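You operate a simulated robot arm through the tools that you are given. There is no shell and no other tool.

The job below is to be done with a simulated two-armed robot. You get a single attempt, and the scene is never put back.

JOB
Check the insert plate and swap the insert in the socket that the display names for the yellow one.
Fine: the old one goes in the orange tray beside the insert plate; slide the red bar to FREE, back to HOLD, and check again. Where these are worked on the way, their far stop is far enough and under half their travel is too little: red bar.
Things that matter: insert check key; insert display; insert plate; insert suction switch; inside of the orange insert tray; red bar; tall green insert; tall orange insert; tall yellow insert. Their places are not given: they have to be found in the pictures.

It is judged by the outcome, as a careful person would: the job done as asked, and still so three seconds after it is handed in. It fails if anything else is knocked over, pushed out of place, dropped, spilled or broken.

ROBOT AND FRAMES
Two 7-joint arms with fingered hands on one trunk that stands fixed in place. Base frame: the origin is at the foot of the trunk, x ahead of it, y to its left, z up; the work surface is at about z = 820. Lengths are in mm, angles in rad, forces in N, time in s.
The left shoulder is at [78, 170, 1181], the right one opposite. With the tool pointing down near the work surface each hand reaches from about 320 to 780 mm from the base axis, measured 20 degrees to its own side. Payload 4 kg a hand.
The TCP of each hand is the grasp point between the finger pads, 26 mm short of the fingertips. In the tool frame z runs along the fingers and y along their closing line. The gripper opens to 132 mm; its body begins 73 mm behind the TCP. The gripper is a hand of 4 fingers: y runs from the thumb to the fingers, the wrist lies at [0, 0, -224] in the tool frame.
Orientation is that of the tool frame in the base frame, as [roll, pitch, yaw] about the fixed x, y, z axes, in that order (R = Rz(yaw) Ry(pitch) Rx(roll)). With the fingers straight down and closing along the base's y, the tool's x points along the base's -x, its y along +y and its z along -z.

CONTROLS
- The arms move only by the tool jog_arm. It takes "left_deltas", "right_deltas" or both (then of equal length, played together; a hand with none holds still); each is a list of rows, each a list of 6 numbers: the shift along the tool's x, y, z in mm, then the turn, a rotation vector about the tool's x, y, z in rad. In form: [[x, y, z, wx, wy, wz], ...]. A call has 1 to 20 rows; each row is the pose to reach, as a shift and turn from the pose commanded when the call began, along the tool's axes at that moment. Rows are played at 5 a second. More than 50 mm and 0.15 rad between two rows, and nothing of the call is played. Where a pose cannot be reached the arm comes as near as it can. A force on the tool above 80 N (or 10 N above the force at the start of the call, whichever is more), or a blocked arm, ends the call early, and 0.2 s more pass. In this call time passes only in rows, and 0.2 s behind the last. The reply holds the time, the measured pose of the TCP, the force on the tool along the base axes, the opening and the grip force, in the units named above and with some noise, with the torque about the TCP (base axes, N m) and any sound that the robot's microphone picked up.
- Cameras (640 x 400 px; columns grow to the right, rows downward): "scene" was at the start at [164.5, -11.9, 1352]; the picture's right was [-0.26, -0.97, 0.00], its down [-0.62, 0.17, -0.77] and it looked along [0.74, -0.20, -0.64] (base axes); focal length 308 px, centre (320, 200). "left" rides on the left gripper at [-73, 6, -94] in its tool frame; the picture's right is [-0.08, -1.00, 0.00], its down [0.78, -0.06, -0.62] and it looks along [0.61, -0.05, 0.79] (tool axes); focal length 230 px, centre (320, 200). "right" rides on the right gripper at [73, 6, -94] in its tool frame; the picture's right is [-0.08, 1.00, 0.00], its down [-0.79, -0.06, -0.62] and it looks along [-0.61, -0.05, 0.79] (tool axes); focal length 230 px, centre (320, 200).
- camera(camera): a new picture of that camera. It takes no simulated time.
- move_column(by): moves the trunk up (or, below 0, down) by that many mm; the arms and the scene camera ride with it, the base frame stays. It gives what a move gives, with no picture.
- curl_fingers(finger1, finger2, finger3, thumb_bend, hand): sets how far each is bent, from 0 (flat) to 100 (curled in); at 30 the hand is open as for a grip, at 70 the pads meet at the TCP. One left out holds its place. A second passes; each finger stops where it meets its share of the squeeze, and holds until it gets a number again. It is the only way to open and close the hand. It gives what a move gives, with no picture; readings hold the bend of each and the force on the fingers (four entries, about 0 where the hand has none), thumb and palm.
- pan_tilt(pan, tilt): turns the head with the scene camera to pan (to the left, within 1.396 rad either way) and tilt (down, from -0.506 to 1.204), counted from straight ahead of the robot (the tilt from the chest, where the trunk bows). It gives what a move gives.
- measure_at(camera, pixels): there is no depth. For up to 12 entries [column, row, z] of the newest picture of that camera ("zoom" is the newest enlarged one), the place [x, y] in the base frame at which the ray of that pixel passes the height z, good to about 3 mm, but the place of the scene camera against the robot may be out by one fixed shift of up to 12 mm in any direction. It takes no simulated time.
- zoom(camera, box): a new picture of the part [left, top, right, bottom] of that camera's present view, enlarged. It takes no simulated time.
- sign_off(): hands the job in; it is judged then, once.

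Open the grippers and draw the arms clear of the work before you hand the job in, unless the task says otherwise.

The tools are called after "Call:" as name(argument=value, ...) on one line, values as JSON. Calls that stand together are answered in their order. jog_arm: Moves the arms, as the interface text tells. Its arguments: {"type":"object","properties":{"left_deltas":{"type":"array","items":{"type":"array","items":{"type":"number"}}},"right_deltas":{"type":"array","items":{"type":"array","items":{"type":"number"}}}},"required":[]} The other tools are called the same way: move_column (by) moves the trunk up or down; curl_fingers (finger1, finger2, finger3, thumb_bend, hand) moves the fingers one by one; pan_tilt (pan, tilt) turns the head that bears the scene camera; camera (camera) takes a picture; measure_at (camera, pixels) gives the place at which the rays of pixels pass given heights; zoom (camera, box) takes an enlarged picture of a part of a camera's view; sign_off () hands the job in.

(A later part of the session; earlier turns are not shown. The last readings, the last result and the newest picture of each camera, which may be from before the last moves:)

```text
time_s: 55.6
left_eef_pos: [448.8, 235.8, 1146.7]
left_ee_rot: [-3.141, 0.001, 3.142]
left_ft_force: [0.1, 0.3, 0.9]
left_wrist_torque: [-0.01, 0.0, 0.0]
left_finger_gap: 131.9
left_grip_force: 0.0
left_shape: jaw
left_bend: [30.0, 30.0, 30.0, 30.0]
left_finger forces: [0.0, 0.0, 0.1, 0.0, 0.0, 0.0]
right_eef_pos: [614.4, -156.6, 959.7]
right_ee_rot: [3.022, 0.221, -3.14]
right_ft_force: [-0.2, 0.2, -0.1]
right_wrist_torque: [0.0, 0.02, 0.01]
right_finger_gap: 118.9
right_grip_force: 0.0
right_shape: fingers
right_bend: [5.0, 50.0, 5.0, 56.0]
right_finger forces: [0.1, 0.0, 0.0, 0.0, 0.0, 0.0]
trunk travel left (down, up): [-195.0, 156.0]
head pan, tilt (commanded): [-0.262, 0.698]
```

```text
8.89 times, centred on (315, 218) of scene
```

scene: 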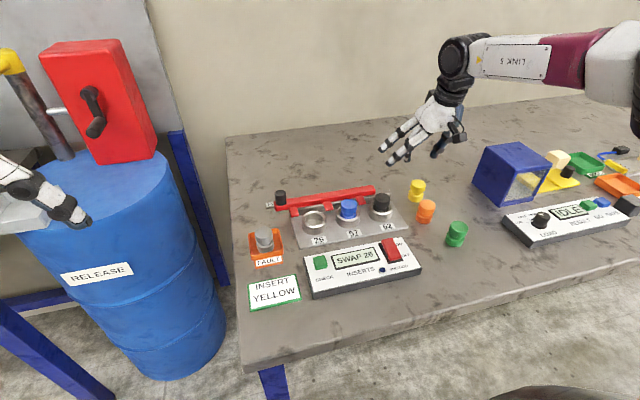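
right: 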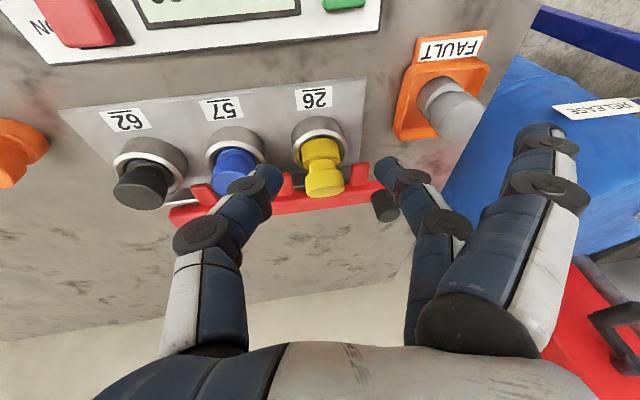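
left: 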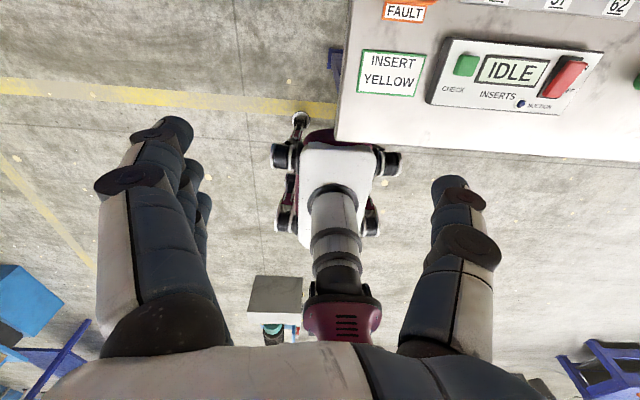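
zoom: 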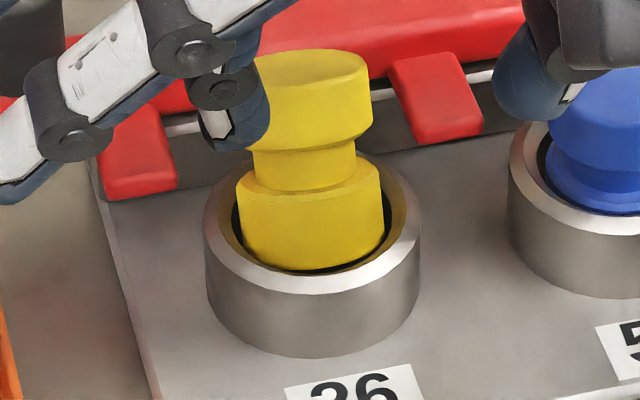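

The insert is tilted with its head leaning away (+x), so it is hung up in the bore. I measure the head's top centre from both views to plan a re-grip and straightening.

Call:
measure_at(camera="zoom", pixels=[[312, 75, 885], [312, 75, 880], [312, 75, 890], [312, 230, 849], [250, 80, 885], [372, 75, 885]])

Call:
measure_at(camera="right", pixels=[[325, 193, 885], [325, 193, 880], [305, 190, 885], [345, 190, 885], [316, 137, 849]])

```text
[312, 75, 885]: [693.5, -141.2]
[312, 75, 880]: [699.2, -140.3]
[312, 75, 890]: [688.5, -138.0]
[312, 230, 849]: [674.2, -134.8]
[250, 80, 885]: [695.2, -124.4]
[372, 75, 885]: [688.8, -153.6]
```

```text
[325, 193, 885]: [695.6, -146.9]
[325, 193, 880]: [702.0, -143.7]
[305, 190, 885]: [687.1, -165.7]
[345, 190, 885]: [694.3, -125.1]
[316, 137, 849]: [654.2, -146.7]
```

The head top is near (690,-146,~883), leaning ~20–25° toward +x. I return the tool to vertical above the head with symmetric finger opening.

Call:
jog_arm(right_deltas=[[-10, 2, 0, 0.03, 0.055, 0.003], [-30, 4, 5, 0.06, 0.11, 0.006], [-50, 6, 15, 0.09, 0.165, 0.01], [-67.8, 7.5, 20, 0.12, 0.22, 0.013], [-67.8, 7.5, 26, 0.12, 0.22, 0.013]])

Call:
curl_fingers(hand="right", finger2=54, thumb_bend=54)

Call:
camera(camera="right")

Call:
zoom(camera="scene", box=[265, 150, 365, 240])

```text
time_s: 56.8
left_eef_pos: [449.3, 236.0, 1146.0]
left_ee_rot: [-3.14, -0.001, -3.14]
left_ft_force: [-0.3, 0.4, -0.5]
left_wrist_torque: [-0.04, 0.0, -0.01]
left_finger_gap: 131.8
left_grip_force: 0.1
left_shape: jaw
left_bend: [30.0, 30.0, 30.0, 30.0]
left_finger forces: [0.1, 0.0, 0.0, 0.0, 0.0, 0.1]
right_eef_pos: [686.7, -146.8, 948.4]
right_ee_rot: [3.141, -0.001, -3.141]
right_ft_force: [-0.3, 0.0, -0.8]
right_wrist_torque: [-0.04, 0.0, 0.0]
right_finger_gap: 119.2
right_grip_force: 0.1
right_shape: fingers
right_bend: [5.0, 50.0, 5.0, 56.0]
right_finger forces: [0.0, 0.0, 0.1, 0.1, 0.0, 0.0]
trunk travel left (down, up): [-195.0, 156.0]
head pan, tilt (commanded): [-0.262, 0.698]
```

```text
time_s: 57.8
left_eef_pos: [449.7, 236.4, 1145.8]
left_ee_rot: [3.141, 0.001, -3.141]
left_ft_force: [-0.1, -0.6, -0.7]
left_wrist_torque: [-0.02, -0.01, 0.02]
left_finger_gap: 131.8
left_grip_force: 0.1
left_shape: jaw
left_bend: [30.0, 30.0, 30.0, 30.0]
left_finger forces: [0.1, 0.1, 0.0, 0.1, 0.0, 0.0]
right_eef_pos: [685.3, -146.4, 947.6]
right_ee_rot: [-3.141, -0.001, 3.14]
right_ft_force: [-0.3, -0.3, 0.6]
right_wrist_torque: [0.01, 0.02, -0.01]
right_finger_gap: 122.0
right_grip_force: 0.2
right_shape: fingers
right_bend: [5.0, 54.0, 5.0, 54.0]
right_finger forces: [0.0, 0.0, 0.1, 0.0, 0.0, 0.0]
trunk travel left (down, up): [-195.0, 156.0]
head pan, tilt (commanded): [-0.262, 0.698]
```

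```text
taken
```

right: 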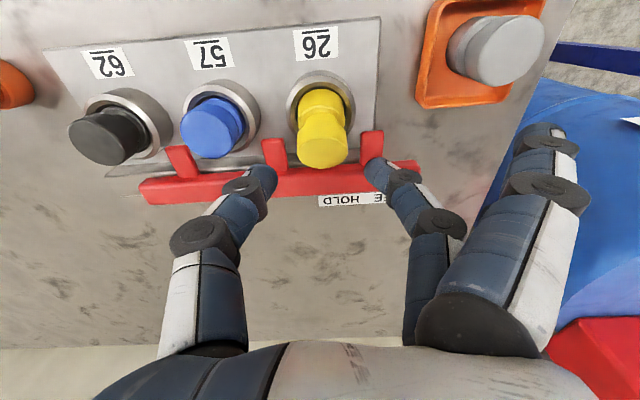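

```text
4.44 times, centred on (315, 195) of scene
```

zoom: 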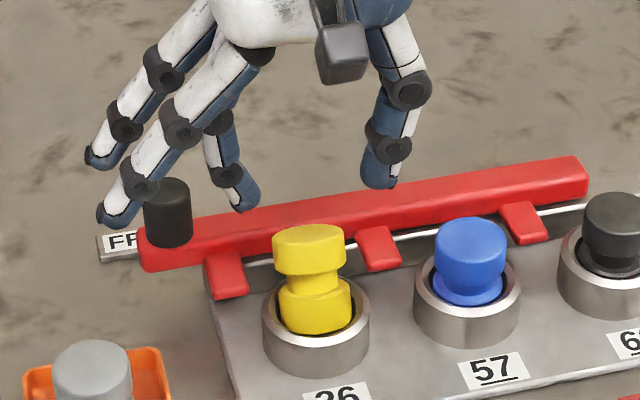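

The head lines up between the open tips (insert at column ~323, tips at 262 and 378). I lower so the tips straddle the head.

Call:
jog_arm(right_deltas=[[-1, 1.5, 15, 0, 0, 0], [-1, 1.5, 30, 0, 0, 0], [-1, 1.5, 43, 0, 0, 0]])

Call:
zoom(camera="right", box=[230, 70, 410, 220])

Call:
zoom(camera="scene", box=[275, 175, 355, 240])

```text
time_s: 58.6
left_eef_pos: [449.2, 236.4, 1144.6]
left_ee_rot: [3.14, -0.001, -3.141]
left_ft_force: [0.1, -0.4, -0.7]
left_wrist_torque: [0.01, 0.01, 0.01]
left_finger_gap: 131.7
left_grip_force: 0.0
left_shape: jaw
left_bend: [30.0, 30.0, 30.0, 30.0]
left_finger forces: [0.1, 0.0, 0.1, 0.0, 0.0, 0.0]
right_eef_pos: [688.1, -144.3, 907.7]
right_ee_rot: [3.141, 0.0, 3.14]
right_ft_force: [0.3, 0.1, 0.1]
right_wrist_torque: [0.0, -0.04, -0.01]
right_finger_gap: 122.0
right_grip_force: 0.0
right_shape: fingers
right_bend: [5.0, 54.0, 5.0, 54.0]
right_finger forces: [0.0, 0.0, 0.0, 0.1, 0.1, 0.0]
trunk travel left (down, up): [-195.0, 156.0]
head pan, tilt (commanded): [-0.262, 0.698]
```

```text
2.67 times, centred on (320, 145) of right
```

zoom: 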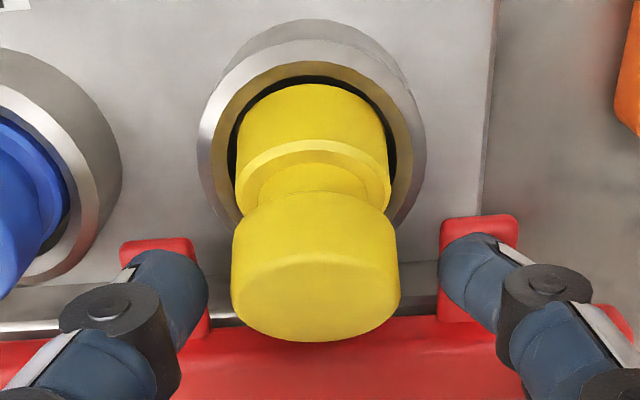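

```text
6.15 times, centred on (315, 208) of scene
```

zoom: 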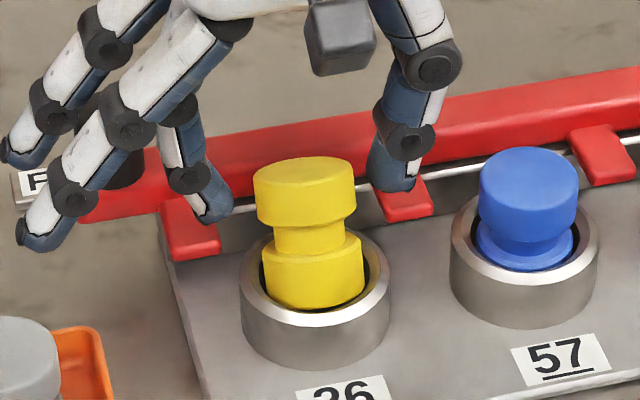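

The tips straddle the head with small imbalance; I shift -1.5 mm in y and close gently.

Call:
jog_arm(right_deltas=[[0, -1.5, 1, 0, 0, 0]])

Call:
curl_fingers(hand="right", finger2=61, thumb_bend=61)

Call:
zoom(camera="right", box=[230, 70, 410, 220])

Call:
zoom(camera="scene", box=[275, 175, 355, 240])

```text
time_s: 59.0
left_eef_pos: [449.4, 235.7, 1146.4]
left_ee_rot: [-3.141, 0.0, 3.141]
left_ft_force: [0.0, 0.3, -0.4]
left_wrist_torque: [0.03, 0.05, -0.01]
left_finger_gap: 132.1
left_grip_force: 0.0
left_shape: jaw
left_bend: [30.0, 30.0, 30.0, 30.0]
left_finger forces: [0.0, 0.0, 0.0, 0.1, 0.0, 0.0]
right_eef_pos: [687.6, -144.7, 905.2]
right_ee_rot: [-3.139, -0.001, -3.141]
right_ft_force: [0.4, 0.2, 0.0]
right_wrist_torque: [0.0, 0.0, 0.03]
right_finger_gap: 122.0
right_grip_force: 0.0
right_shape: fingers
right_bend: [5.0, 54.0, 5.0, 54.0]
right_finger forces: [0.1, 0.0, 0.0, 0.0, 0.0, 0.1]
trunk travel left (down, up): [-195.0, 156.0]
head pan, tilt (commanded): [-0.262, 0.698]
```

```text
time_s: 60.0
left_eef_pos: [449.2, 235.6, 1146.4]
left_ee_rot: [-3.14, -0.002, -3.14]
left_ft_force: [0.9, 0.0, 0.2]
left_wrist_torque: [0.03, 0.0, -0.01]
left_finger_gap: 131.8
left_grip_force: 0.1
left_shape: jaw
left_bend: [30.0, 30.0, 30.0, 30.0]
left_finger forces: [0.0, 0.1, 0.0, 0.1, 0.1, 0.0]
right_eef_pos: [688.2, -145.7, 906.4]
right_ee_rot: [-3.141, -0.001, 3.141]
right_ft_force: [-0.1, 0.0, 0.1]
right_wrist_torque: [0.01, 0.0, -0.03]
right_finger_gap: 113.7
right_grip_force: 1.3
right_shape: fingers
right_bend: [5.0, 59.0, 5.0, 60.0]
right_finger forces: [0.0, 1.8, 0.0, 0.1, 1.8, 0.0]
trunk travel left (down, up): [-195.0, 156.0]
head pan, tilt (commanded): [-0.262, 0.698]
```

```text
2.67 times, centred on (320, 145) of right
```

zoom: 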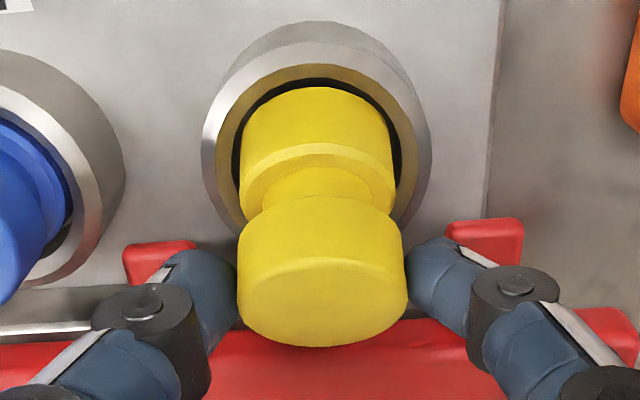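

```text
6.15 times, centred on (315, 208) of scene
```

zoom: 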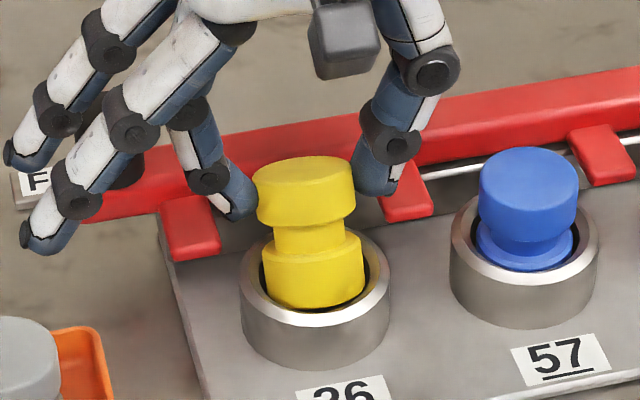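

A light symmetric grip (1.8 N). I now pull the head toward -x in small steps to bring the insert upright.

Call:
jog_arm(right_deltas=[[3, 0, 0, 0, 0, 0], [6, 0, 0, 0, 0, 0], [9, 0, 0.5, 0, 0, 0]])

Call:
zoom(camera="right", box=[230, 70, 410, 220])

Call:
zoom(camera="scene", box=[275, 175, 355, 240])

```text
time_s: 60.8
left_eef_pos: [448.6, 236.7, 1146.4]
left_ee_rot: [-3.141, -0.001, 3.141]
left_ft_force: [-0.6, 0.5, 0.5]
left_wrist_torque: [0.03, -0.01, 0.0]
left_finger_gap: 131.8
left_grip_force: 0.0
left_shape: jaw
left_bend: [30.0, 30.0, 30.0, 30.0]
left_finger forces: [0.0, 0.0, 0.0, 0.0, 0.1, 0.1]
right_eef_pos: [678.0, -145.5, 905.3]
right_ee_rot: [3.141, 0.0, 3.139]
right_ft_force: [1.0, 0.1, 1.3]
right_wrist_torque: [-0.03, -0.01, -0.01]
right_finger_gap: 113.2
right_grip_force: 1.4
right_shape: fingers
right_bend: [5.0, 59.0, 5.0, 60.0]
right_finger forces: [0.0, 1.5, 0.0, 0.1, 1.3, 0.1]
trunk travel left (down, up): [-195.0, 156.0]
head pan, tilt (commanded): [-0.262, 0.698]
```

```text
2.67 times, centred on (320, 145) of right
```

zoom: 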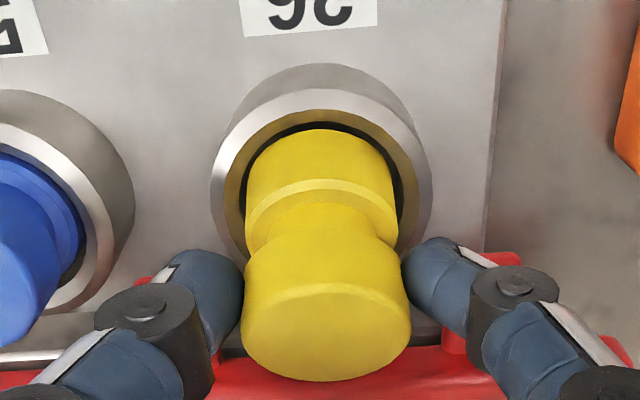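

```text
6.15 times, centred on (315, 208) of scene
```

zoom: 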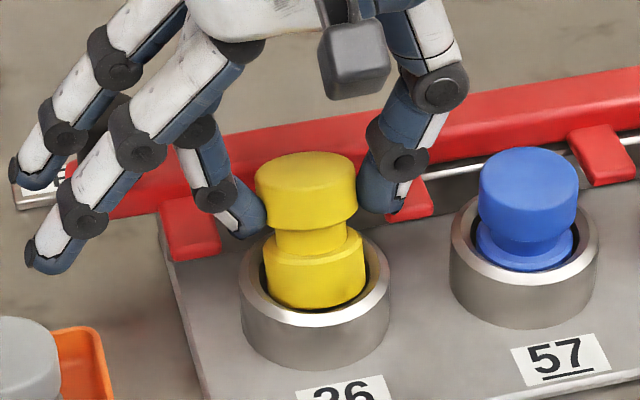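

The insert is nearly upright. I move another 3 mm in -x with a slight downward push.

Call:
jog_arm(right_deltas=[[2, 0, 1, 0, 0, 0], [3, 0, 3, 0, 0, 0], [3, 0, 5, 0, 0, 0]])

Call:
zoom(camera="right", box=[230, 70, 410, 220])

Call:
zoom(camera="scene", box=[275, 175, 355, 240])

```text
time_s: 61.6
left_eef_pos: [448.5, 235.7, 1146.3]
left_ee_rot: [-3.142, -0.001, -3.141]
left_ft_force: [-0.3, -0.3, 1.1]
left_wrist_torque: [-0.01, -0.01, -0.01]
left_finger_gap: 132.1
left_grip_force: 0.0
left_shape: jaw
left_bend: [30.0, 30.0, 30.0, 30.0]
left_finger forces: [0.0, 0.0, 0.0, 0.0, 0.0, 0.1]
right_eef_pos: [674.1, -145.5, 900.5]
right_ee_rot: [-3.141, -0.001, 3.141]
right_ft_force: [-1.0, -0.2, 0.9]
right_wrist_torque: [0.02, 0.01, -0.02]
right_finger_gap: 111.3
right_grip_force: 0.3
right_shape: fingers
right_bend: [5.0, 60.0, 5.0, 61.0]
right_finger forces: [0.0, 0.8, 0.0, 0.0, 0.5, 0.1]
trunk travel left (down, up): [-195.0, 156.0]
head pan, tilt (commanded): [-0.262, 0.698]
```

```text
2.67 times, centred on (320, 145) of right
```

zoom: 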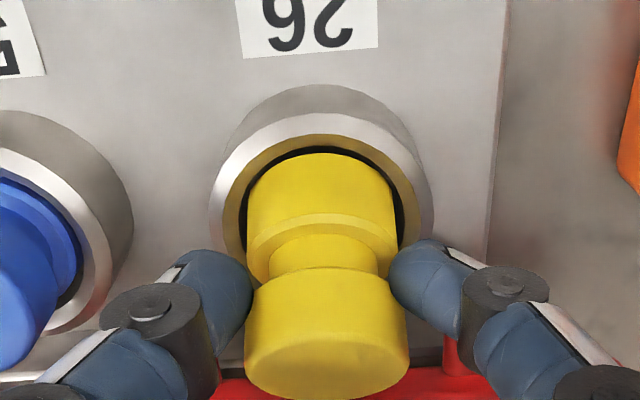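

```text
6.15 times, centred on (315, 208) of scene
```

zoom: 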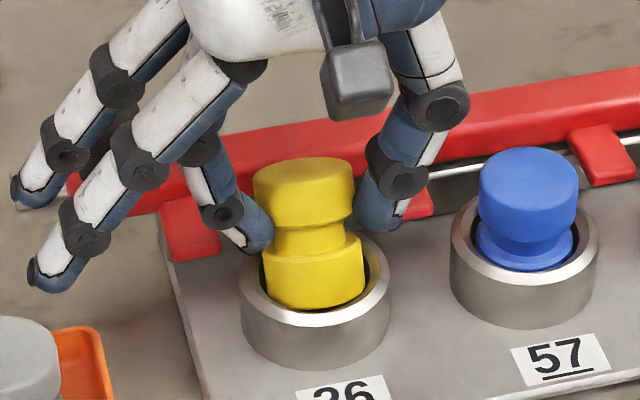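

The light grip slipped and the insert leaned back: its near flange edge is hung on the near chamfer (insert slightly too far -x). I open and lift off, then will press down on the near half of its head so the chamfer guides it in.

Call:
curl_fingers(hand="right", finger2=51, thumb_bend=51)

Call:
jog_arm(right_deltas=[[0, 0, -10, 0, 0, 0], [0, 0, -25, 0, 0, 0], [0, 0, -45, 0, 0, 0], [10, 0, -60, 0, 0, 0]])

Call:
camera(camera="right")

Call:
zoom(camera="scene", box=[275, 175, 355, 240])

```text
time_s: 62.6
left_eef_pos: [450.3, 236.0, 1144.7]
left_ee_rot: [-3.141, 0.0, 3.141]
left_ft_force: [-0.5, 0.5, 0.8]
left_wrist_torque: [0.02, 0.02, -0.03]
left_finger_gap: 131.9
left_grip_force: 0.1
left_shape: jaw
left_bend: [30.0, 30.0, 30.0, 30.0]
left_finger forces: [0.1, 0.0, 0.0, 0.1, 0.0, 0.0]
right_eef_pos: [675.7, -144.6, 899.5]
right_ee_rot: [3.141, -0.003, -3.141]
right_ft_force: [-0.8, -0.8, -0.1]
right_wrist_torque: [0.04, 0.03, 0.01]
right_finger_gap: 127.1
right_grip_force: 0.0
right_shape: fingers
right_bend: [5.0, 51.0, 5.0, 51.0]
right_finger forces: [0.0, 0.0, 0.0, 0.0, 0.0, 0.0]
trunk travel left (down, up): [-195.0, 156.0]
head pan, tilt (commanded): [-0.262, 0.698]
```

```text
time_s: 63.6
left_eef_pos: [448.7, 235.2, 1145.6]
left_ee_rot: [3.14, 0.001, -3.141]
left_ft_force: [-1.1, 0.3, 0.0]
left_wrist_torque: [-0.01, 0.0, -0.02]
left_finger_gap: 132.1
left_grip_force: 0.0
left_shape: jaw
left_bend: [30.0, 30.0, 30.0, 30.0]
left_finger forces: [0.1, 0.1, 0.0, 0.0, 0.0, 0.0]
right_eef_pos: [665.6, -147.7, 961.4]
right_ee_rot: [-3.141, 0.0, -3.141]
right_ft_force: [-0.1, -0.4, -0.4]
right_wrist_torque: [0.01, 0.0, 0.02]
right_finger_gap: 127.2
right_grip_force: 0.1
right_shape: fingers
right_bend: [5.0, 51.0, 5.0, 51.0]
right_finger forces: [0.0, 0.0, 0.0, 0.0, 0.0, 0.1]
trunk travel left (down, up): [-195.0, 156.0]
head pan, tilt (commanded): [-0.262, 0.698]
```

```text
taken
```

right: 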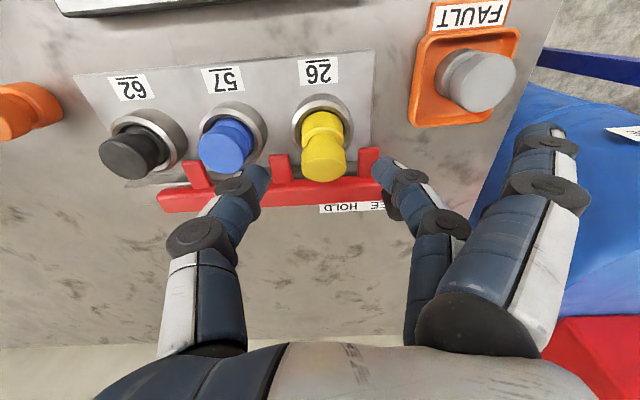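

```text
6.15 times, centred on (315, 208) of scene
```

zoom: 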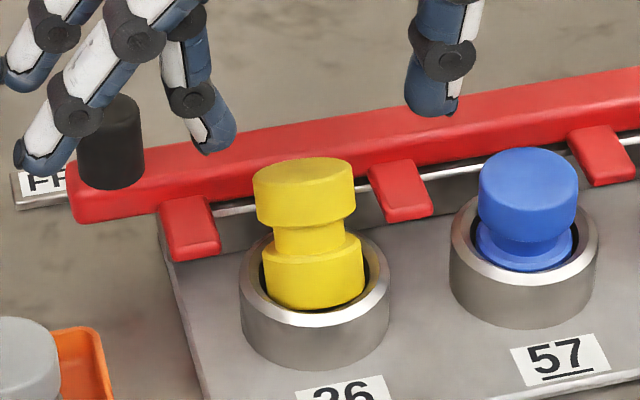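

The insert is wedged: near bottom edge on the near rim, far flange side against the far wall. I close thumb and finger2 tips together as a pusher and come down over the near half of its head.

Call:
curl_fingers(hand="right", finger2=70, thumb_bend=70)

Call:
jog_arm(right_deltas=[[-2, 1, 12, 0, 0, 0], [-4, 2, 24, 0, 0, 0], [-4, 2, 34, 0, 0, 0]])

Call:
camera(camera="right")

Call:
zoom(camera="scene", box=[275, 165, 355, 240])

```text
time_s: 64.6
left_eef_pos: [449.4, 236.3, 1145.9]
left_ee_rot: [3.141, 0.001, 3.141]
left_ft_force: [-0.4, 0.2, 0.1]
left_wrist_torque: [0.02, 0.02, -0.02]
left_finger_gap: 132.0
left_grip_force: 0.0
left_shape: jaw
left_bend: [30.0, 30.0, 30.0, 30.0]
left_finger forces: [0.1, 0.1, 0.1, 0.1, 0.1, 0.1]
right_eef_pos: [666.6, -147.0, 960.1]
right_ee_rot: [3.141, -0.003, -3.141]
right_ft_force: [-0.4, -0.2, -0.9]
right_wrist_torque: [-0.01, -0.03, 0.01]
right_finger_gap: 97.1
right_grip_force: 0.0
right_shape: fingers
right_bend: [5.0, 70.0, 5.0, 70.0]
right_finger forces: [0.0, 0.1, 0.0, 0.0, 0.0, 0.0]
trunk travel left (down, up): [-195.0, 156.0]
head pan, tilt (commanded): [-0.262, 0.698]
```

```text
time_s: 65.4
left_eef_pos: [448.0, 236.7, 1145.9]
left_ee_rot: [-3.141, 0.0, 3.14]
left_ft_force: [-0.1, -0.3, 0.4]
left_wrist_torque: [-0.01, 0.02, -0.02]
left_finger_gap: 131.9
left_grip_force: 0.2
left_shape: jaw
left_bend: [30.0, 30.0, 30.0, 30.0]
left_finger forces: [0.0, 0.0, 0.1, 0.0, 0.1, 0.0]
right_eef_pos: [670.4, -145.3, 926.6]
right_ee_rot: [3.141, -0.003, 3.14]
right_ft_force: [-0.6, -0.1, 0.8]
right_wrist_torque: [0.01, 0.03, 0.02]
right_finger_gap: 97.1
right_grip_force: 0.1
right_shape: fingers
right_bend: [5.0, 70.0, 5.0, 70.0]
right_finger forces: [0.0, 0.0, 0.0, 0.0, 0.1, 0.1]
trunk travel left (down, up): [-195.0, 156.0]
head pan, tilt (commanded): [-0.262, 0.698]
```

```text
taken
```

right: 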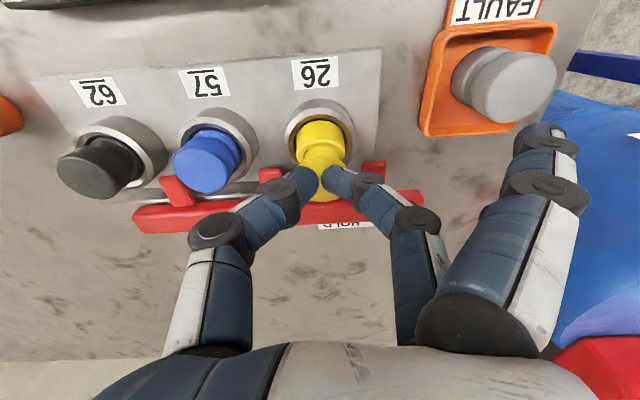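

```text
5.33 times, centred on (315, 202) of scene
```

zoom: 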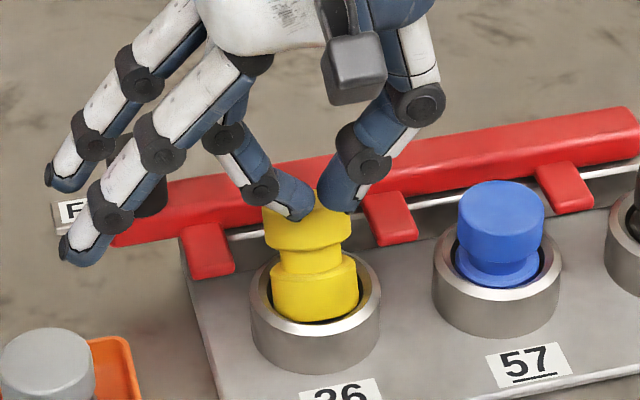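

The tips hover just above the head. I lower gently to make contact and press.

Call:
jog_arm(right_deltas=[[0, 0, 3, 0, 0, 0], [0, 0, 6, 0, 0, 0], [0, 0, 9, 0, 0, 0], [0, 0, 11, 0, 0, 0]])

Call:
zoom(camera="scene", box=[275, 165, 355, 240])

```text
time_s: 66.4
left_eef_pos: [449.6, 236.3, 1146.9]
left_ee_rot: [-3.14, 0.0, 3.14]
left_ft_force: [0.8, -0.2, 0.0]
left_wrist_torque: [-0.02, 0.0, 0.0]
left_finger_gap: 131.9
left_grip_force: 0.0
left_shape: jaw
left_bend: [30.0, 30.0, 30.0, 30.0]
left_finger forces: [0.1, 0.1, 0.1, 0.0, 0.1, 0.1]
right_eef_pos: [669.5, -143.9, 914.8]
right_ee_rot: [3.141, 0.0, -3.14]
right_ft_force: [-1.1, 0.3, 2.1]
right_wrist_torque: [-0.02, 0.02, 0.01]
right_finger_gap: 97.1
right_grip_force: 0.9
right_shape: fingers
right_bend: [5.0, 70.0, 5.0, 70.0]
right_finger forces: [0.0, 1.3, 0.0, 0.1, 1.4, 0.0]
trunk travel left (down, up): [-195.0, 156.0]
head pan, tilt (commanded): [-0.262, 0.698]
```

```text
5.33 times, centred on (315, 202) of scene
```

zoom: 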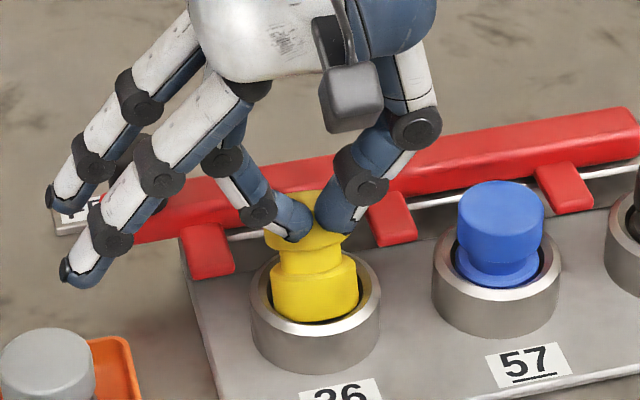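

Fx is slightly negative, suggesting the tips sit on the near edge. I lift, shift +7 mm in x to be on top of the head, and press again.

Call:
jog_arm(right_deltas=[[0, 0, -6, 0, 0, 0], [-7, 0, -6, 0, 0, 0], [-7, 0, 0, 0, 0, 0], [-7, 0, 3, 0, 0, 0]])

Call:
zoom(camera="scene", box=[275, 165, 355, 240])

Call:
zoom(camera="right", box=[230, 90, 410, 230])

```text
time_s: 67.4
left_eef_pos: [447.1, 235.6, 1147.9]
left_ee_rot: [3.142, 0.003, 3.141]
left_ft_force: [-0.1, -0.7, 0.5]
left_wrist_torque: [0.0, -0.05, -0.06]
left_finger_gap: 131.8
left_grip_force: 0.1
left_shape: jaw
left_bend: [30.0, 30.0, 30.0, 30.0]
left_finger forces: [0.0, 0.2, 0.0, 0.0, 0.1, 0.0]
right_eef_pos: [675.5, -143.5, 912.6]
right_ee_rot: [-3.141, 0.002, -3.141]
right_ft_force: [0.2, 0.8, 0.8]
right_wrist_torque: [-0.02, 0.07, 0.01]
right_finger_gap: 98.6
right_grip_force: 0.2
right_shape: fingers
right_bend: [5.0, 69.0, 5.0, 70.0]
right_finger forces: [0.0, 0.2, 0.0, 0.0, 0.0, 0.0]
trunk travel left (down, up): [-195.0, 156.0]
head pan, tilt (commanded): [-0.262, 0.698]
```

```text
5.33 times, centred on (315, 202) of scene
```

zoom: 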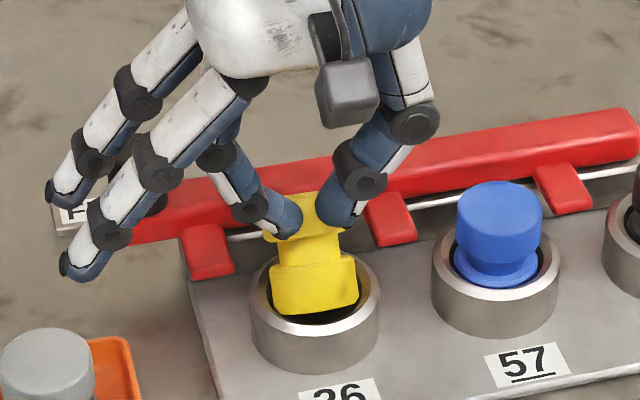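

```text
2.86 times, centred on (320, 160) of right
```

zoom: 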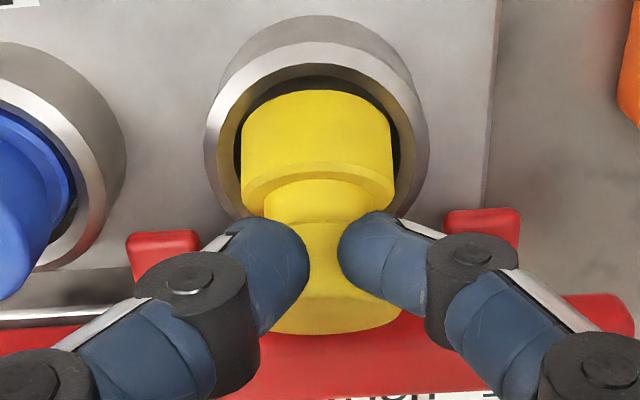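

The tips caught the near side of the head and pushed it further over. I retreat toward the robot (-x) right away and lift clear.

Call:
jog_arm(right_deltas=[[4, 0, 0, 0, 0, 0], [9, 0, -1, 0, 0, 0], [15, 0, -3, 0, 0, 0], [22, 0, -10, 0, 0, 0], [30, 0, -30, 0, 0, 0], [30, 0, -50, 0, 0, 0]])

Call:
camera(camera="right")

Call:
zoom(camera="scene", box=[275, 165, 355, 240])

Call:
zoom(camera="right", box=[270, 80, 380, 200])

```text
time_s: 68.8
left_eef_pos: [449.0, 237.4, 1145.4]
left_ee_rot: [3.141, 0.0, 3.142]
left_ft_force: [-0.3, -0.1, 0.8]
left_wrist_torque: [0.01, 0.04, 0.0]
left_finger_gap: 131.9
left_grip_force: 0.1
left_shape: jaw
left_bend: [30.0, 30.0, 30.0, 30.0]
left_finger forces: [0.0, 0.1, 0.0, 0.1, 0.1, 0.1]
right_eef_pos: [648.0, -145.2, 964.1]
right_ee_rot: [3.141, 0.0, -3.142]
right_ft_force: [0.9, 1.2, 0.1]
right_wrist_torque: [0.0, -0.02, -0.01]
right_finger_gap: 96.9
right_grip_force: 0.0
right_shape: fingers
right_bend: [5.0, 70.0, 5.0, 70.0]
right_finger forces: [0.1, 0.0, 0.1, 0.0, 0.0, 0.0]
trunk travel left (down, up): [-195.0, 156.0]
head pan, tilt (commanded): [-0.262, 0.698]
```

```text
taken
```

right: 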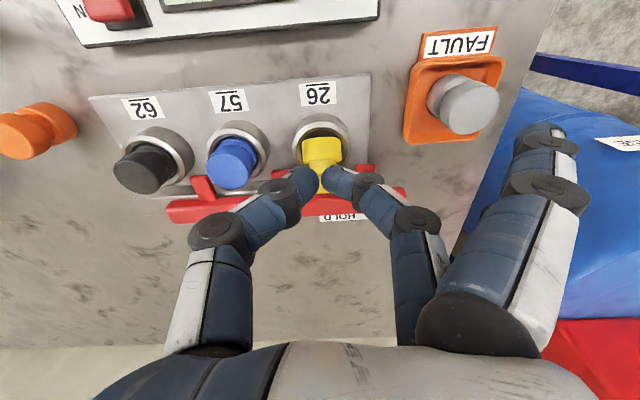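

```text
5.33 times, centred on (315, 202) of scene
```

zoom: 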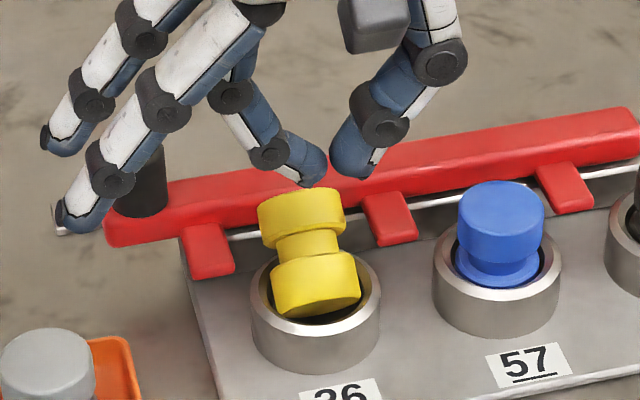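

```text
3.33 times, centred on (325, 140) of right
```

zoom: 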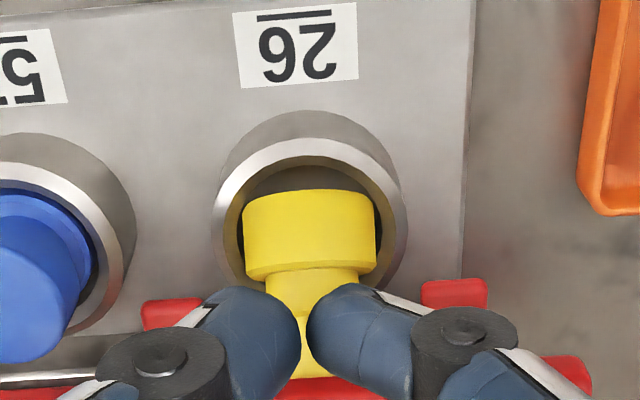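

The insert now leans on the far rim with its near edge inside the bore, so pulling its head back toward -x should let it drop in. I open the pinch and go above the head.

Call:
curl_fingers(hand="right", finger2=53, thumb_bend=53)

Call:
jog_arm(right_deltas=[[-15, 0, 0, 0, 0, 0], [-30, 0, 0, 0, 0, 0], [-44, 0, 5, 0, 0, 0], [-44, 0, 20, 0, 0, 0]])

Call:
camera(camera="right")

Call:
zoom(camera="right", box=[240, 70, 400, 200])

Call:
zoom(camera="scene", box=[275, 165, 355, 240])

```text
time_s: 69.8
left_eef_pos: [448.8, 235.9, 1146.8]
left_ee_rot: [3.14, -0.001, -3.142]
left_ft_force: [0.7, 0.0, -0.5]
left_wrist_torque: [0.0, 0.01, 0.0]
left_finger_gap: 131.8
left_grip_force: 0.1
left_shape: jaw
left_bend: [30.0, 30.0, 30.0, 30.0]
left_finger forces: [0.0, 0.1, 0.1, 0.1, 0.0, 0.0]
right_eef_pos: [648.2, -145.0, 963.9]
right_ee_rot: [3.141, -0.002, 3.142]
right_ft_force: [0.2, -0.8, -1.3]
right_wrist_torque: [0.0, 0.03, -0.02]
right_finger_gap: 123.8
right_grip_force: 0.1
right_shape: fingers
right_bend: [5.0, 53.0, 5.0, 53.0]
right_finger forces: [0.0, 0.0, 0.0, 0.1, 0.0, 0.0]
trunk travel left (down, up): [-195.0, 156.0]
head pan, tilt (commanded): [-0.262, 0.698]
```

```text
time_s: 70.8
left_eef_pos: [450.6, 234.9, 1145.1]
left_ee_rot: [-3.14, 0.0, -3.141]
left_ft_force: [0.1, 0.1, 0.0]
left_wrist_torque: [0.0, 0.04, 0.0]
left_finger_gap: 132.1
left_grip_force: 0.0
left_shape: jaw
left_bend: [30.0, 30.0, 30.0, 30.0]
left_finger forces: [0.0, 0.0, 0.0, 0.0, 0.0, 0.1]
right_eef_pos: [691.4, -144.6, 939.7]
right_ee_rot: [-3.14, -0.003, 3.141]
right_ft_force: [0.6, 0.3, -0.9]
right_wrist_torque: [0.01, -0.01, 0.03]
right_finger_gap: 123.7
right_grip_force: 0.1
right_shape: fingers
right_bend: [5.0, 53.0, 5.0, 53.0]
right_finger forces: [0.1, 0.0, 0.0, 0.0, 0.0, 0.0]
trunk travel left (down, up): [-195.0, 156.0]
head pan, tilt (commanded): [-0.262, 0.698]
```

```text
taken
```

right: 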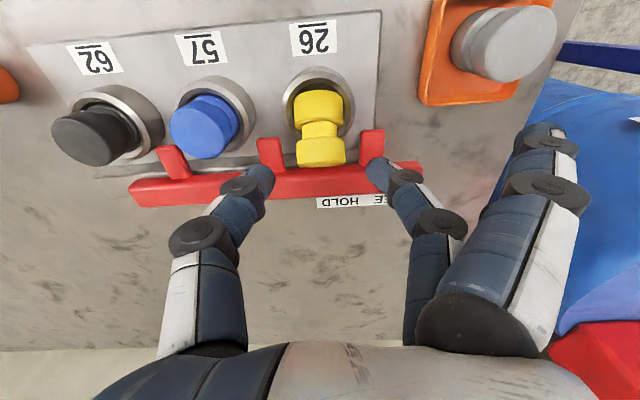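

```text
3.08 times, centred on (320, 135) of right
```

zoom: 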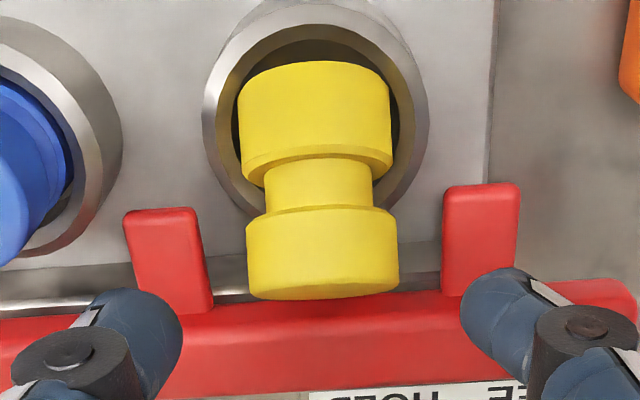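

```text
5.33 times, centred on (315, 202) of scene
```

zoom: 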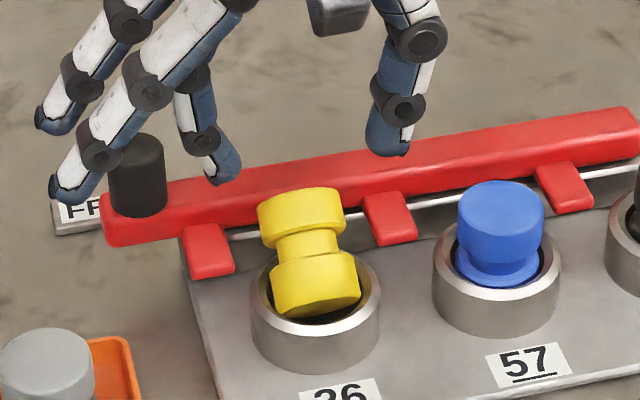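

I zoom tighter to determine the present tilt of the insert.

Call:
zoom(camera="scene", box=[292, 190, 337, 230])

Call:
zoom(camera="right", box=[280, 70, 360, 180])

```text
10.00 times, centred on (314, 210) of scene
```

zoom: 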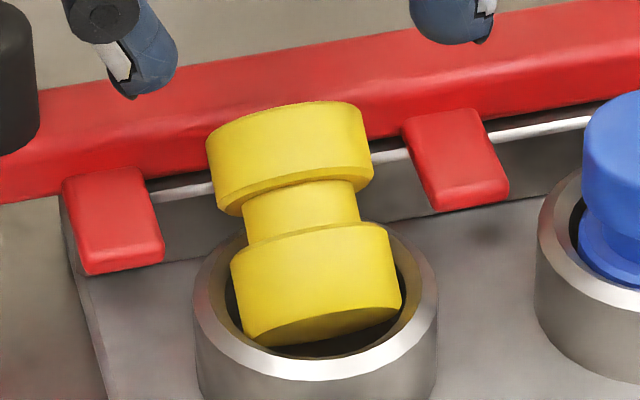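

```text
3.64 times, centred on (320, 125) of right
```

zoom: 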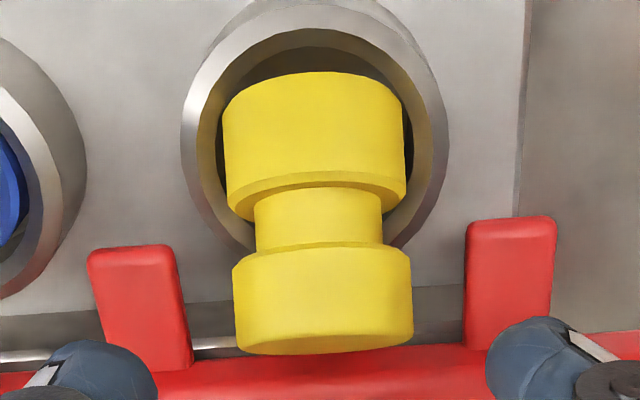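

The insert is leaning ~50° away with its far bottom edge near the socket floor. I lower the open pinch around its head (x≈697), stopping a bit high to check alignment.

Call:
jog_arm(right_deltas=[[-4, -1, 10, 0, 0, 0], [-6, -1, 22, 0, 0, 0]])

Call:
zoom(camera="right", box=[240, 80, 400, 220])

Call:
zoom(camera="scene", box=[275, 170, 355, 235])

```text
time_s: 71.4
left_eef_pos: [449.6, 236.4, 1146.0]
left_ee_rot: [-3.141, -0.001, -3.141]
left_ft_force: [0.1, -0.8, -0.4]
left_wrist_torque: [0.0, -0.03, 0.02]
left_finger_gap: 131.3
left_grip_force: 0.1
left_shape: jaw
left_bend: [30.0, 30.0, 30.0, 30.0]
left_finger forces: [0.0, 0.0, 0.0, 0.0, 0.0, 0.0]
right_eef_pos: [695.5, -145.6, 920.1]
right_ee_rot: [-3.139, 0.0, 3.14]
right_ft_force: [-1.0, -0.1, -0.1]
right_wrist_torque: [0.0, 0.0, 0.02]
right_finger_gap: 123.8
right_grip_force: 0.0
right_shape: fingers
right_bend: [5.0, 53.0, 5.0, 53.0]
right_finger forces: [0.0, 0.0, 0.0, 0.0, 0.1, 0.0]
trunk travel left (down, up): [-195.0, 156.0]
head pan, tilt (commanded): [-0.262, 0.698]
```

```text
2.86 times, centred on (320, 150) of right
```

zoom: 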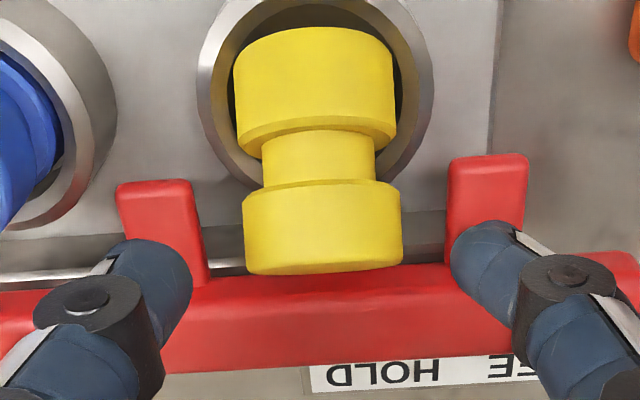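

```text
6.15 times, centred on (315, 202) of scene
```

zoom: 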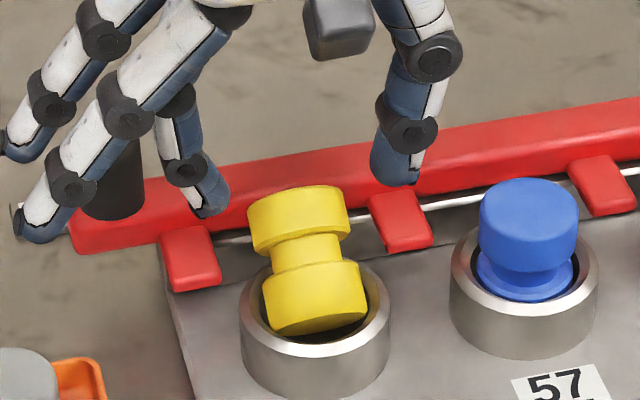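

Head (columns 243–402) is centred between the tips. I lower ~14 mm more.

Call:
jog_arm(right_deltas=[[0.5, -1, 7, 0, 0, 0], [1, -1, 13, 0, 0, 0]])

Call:
zoom(camera="right", box=[240, 80, 400, 220])

Call:
zoom(camera="scene", box=[275, 170, 355, 235])

```text
time_s: 72.0
left_eef_pos: [449.6, 236.0, 1145.1]
left_ee_rot: [3.141, -0.001, -3.141]
left_ft_force: [-0.2, 0.0, -0.9]
left_wrist_torque: [0.04, 0.04, 0.0]
left_finger_gap: 131.6
left_grip_force: 0.0
left_shape: jaw
left_bend: [30.0, 30.0, 30.0, 30.0]
left_finger forces: [0.0, 0.1, 0.0, 0.0, 0.0, 0.0]
right_eef_pos: [694.3, -146.3, 906.1]
right_ee_rot: [-3.14, 0.0, 3.141]
right_ft_force: [-0.1, -0.3, -0.3]
right_wrist_torque: [0.04, -0.03, -0.03]
right_finger_gap: 124.0
right_grip_force: 0.1
right_shape: fingers
right_bend: [5.0, 53.0, 5.0, 53.0]
right_finger forces: [0.1, 0.0, 0.1, 0.0, 0.0, 0.0]
trunk travel left (down, up): [-195.0, 156.0]
head pan, tilt (commanded): [-0.262, 0.698]
```

```text
2.86 times, centred on (320, 150) of right
```

zoom: 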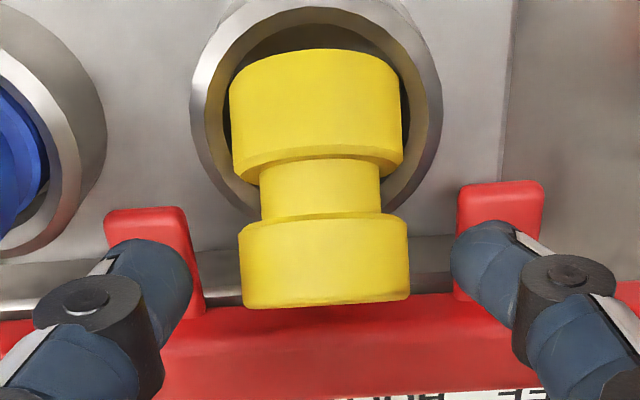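

```text
6.15 times, centred on (315, 202) of scene
```

zoom: 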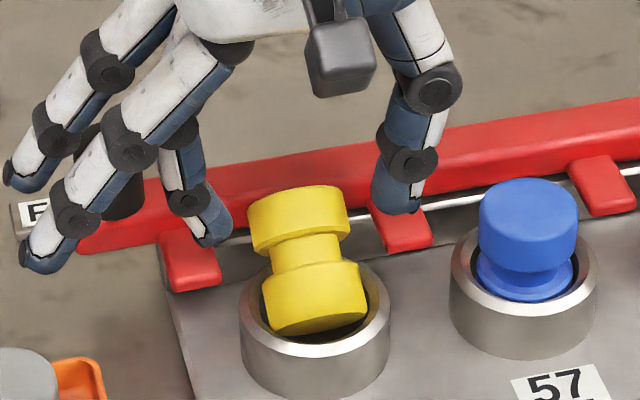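

Well aligned. I close the pinch moderately on the head.

Call:
curl_fingers(hand="right", finger2=64, thumb_bend=63)

Call:
zoom(camera="right", box=[240, 80, 400, 220])

Call:
zoom(camera="scene", box=[275, 170, 355, 235])

```text
time_s: 73.0
left_eef_pos: [450.0, 235.6, 1145.5]
left_ee_rot: [3.141, 0.0, -3.142]
left_ft_force: [0.7, -0.1, -0.3]
left_wrist_torque: [-0.03, -0.01, -0.02]
left_finger_gap: 132.1
left_grip_force: 0.0
left_shape: jaw
left_bend: [30.0, 30.0, 30.0, 30.0]
left_finger forces: [0.1, 0.0, 0.0, 0.0, 0.0, 0.0]
right_eef_pos: [695.1, -146.2, 906.0]
right_ee_rot: [-3.141, -0.002, 3.141]
right_ft_force: [0.3, -1.0, -0.2]
right_wrist_torque: [-0.01, -0.01, 0.0]
right_finger_gap: 110.3
right_grip_force: 1.6
right_shape: fingers
right_bend: [5.0, 61.0, 5.0, 62.0]
right_finger forces: [0.1, 1.5, 0.1, 0.1, 1.3, 0.0]
trunk travel left (down, up): [-195.0, 156.0]
head pan, tilt (commanded): [-0.262, 0.698]
```

```text
2.86 times, centred on (320, 150) of right
```

zoom: 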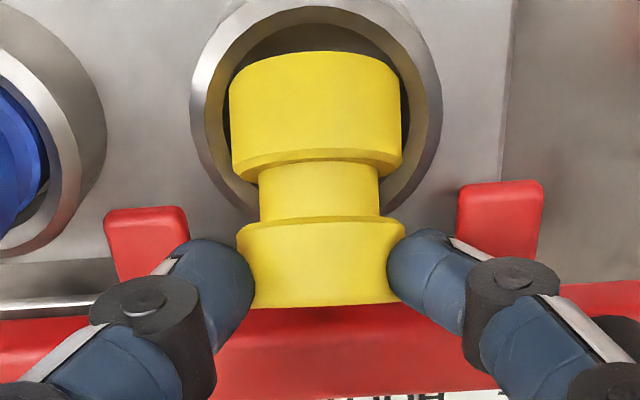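

```text
6.15 times, centred on (315, 202) of scene
```

zoom: 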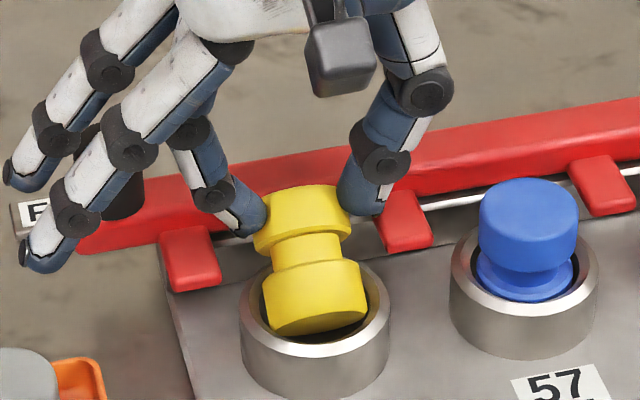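

Contact is slightly above the head's widest line. I reopen a little, lower 4 mm, and grip more firmly.

Call:
curl_fingers(hand="right", finger2=56, thumb_bend=56)

Call:
jog_arm(right_deltas=[[0, 0, 2, 0, 0, 0], [-1, 0, 4, 0, 0, 0]])

Call:
curl_fingers(hand="right", finger2=68, thumb_bend=66)

Call:
zoom(camera="right", box=[240, 80, 400, 220])

```text
time_s: 74.0
left_eef_pos: [448.9, 234.9, 1145.7]
left_ee_rot: [-3.141, 0.0, -3.141]
left_ft_force: [0.5, 0.0, 0.6]
left_wrist_torque: [0.07, 0.01, -0.01]
left_finger_gap: 132.1
left_grip_force: 0.1
left_shape: jaw
left_bend: [30.0, 30.0, 30.0, 30.0]
left_finger forces: [0.0, 0.0, 0.0, 0.1, 0.0, 0.1]
right_eef_pos: [694.5, -146.0, 905.2]
right_ee_rot: [-3.141, -0.003, 3.141]
right_ft_force: [-0.2, -0.4, -0.1]
right_wrist_torque: [0.0, -0.01, 0.03]
right_finger_gap: 118.8
right_grip_force: 0.0
right_shape: fingers
right_bend: [5.0, 56.0, 5.0, 56.0]
right_finger forces: [0.0, 0.0, 0.1, 0.0, 0.0, 0.0]
trunk travel left (down, up): [-195.0, 156.0]
head pan, tilt (commanded): [-0.262, 0.698]
```

```text
time_s: 74.6
left_eef_pos: [449.0, 235.9, 1145.6]
left_ee_rot: [-3.14, 0.0, 3.141]
left_ft_force: [-0.4, -0.2, 0.2]
left_wrist_torque: [0.02, 0.0, 0.0]
left_finger_gap: 131.7
left_grip_force: 0.0
left_shape: jaw
left_bend: [30.0, 30.0, 30.0, 30.0]
left_finger forces: [0.0, 0.0, 0.0, 0.0, 0.0, 0.1]
right_eef_pos: [696.5, -145.7, 902.0]
right_ee_rot: [-3.14, 0.0, 3.141]
right_ft_force: [-0.2, 0.0, -0.4]
right_wrist_torque: [-0.03, 0.02, 0.0]
right_finger_gap: 118.7
right_grip_force: 0.1
right_shape: fingers
right_bend: [5.0, 56.0, 5.0, 56.0]
right_finger forces: [0.0, 0.1, 0.0, 0.0, 0.1, 0.0]
trunk travel left (down, up): [-195.0, 156.0]
head pan, tilt (commanded): [-0.262, 0.698]
```

```text
time_s: 75.6
left_eef_pos: [449.3, 235.4, 1145.9]
left_ee_rot: [-3.141, 0.0, -3.141]
left_ft_force: [-0.2, -0.2, 0.3]
left_wrist_torque: [-0.03, -0.01, 0.01]
left_finger_gap: 132.0
left_grip_force: 0.1
left_shape: jaw
left_bend: [30.0, 30.0, 30.0, 30.0]
left_finger forces: [0.0, 0.0, 0.1, 0.1, 0.0, 0.0]
right_eef_pos: [696.0, -146.5, 901.5]
right_ee_rot: [3.141, 0.0, -3.141]
right_ft_force: [0.0, -0.7, 0.3]
right_wrist_torque: [-0.01, -0.02, 0.06]
right_finger_gap: 110.8
right_grip_force: 5.3
right_shape: fingers
right_bend: [5.0, 60.0, 5.0, 63.0]
right_finger forces: [0.0, 5.0, 0.0, 0.0, 5.5, 0.0]
trunk travel left (down, up): [-195.0, 156.0]
head pan, tilt (commanded): [-0.262, 0.698]
```

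```text
2.86 times, centred on (320, 150) of right
```

zoom: 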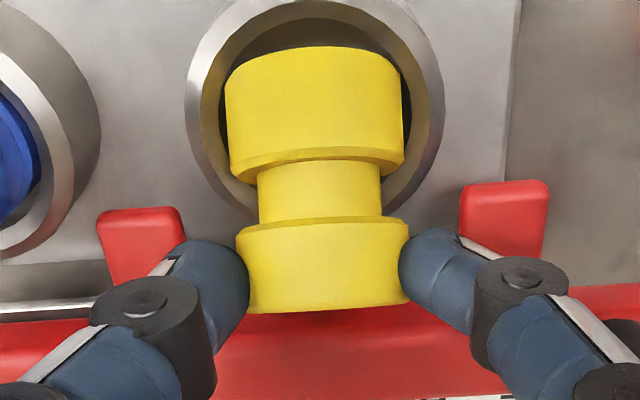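

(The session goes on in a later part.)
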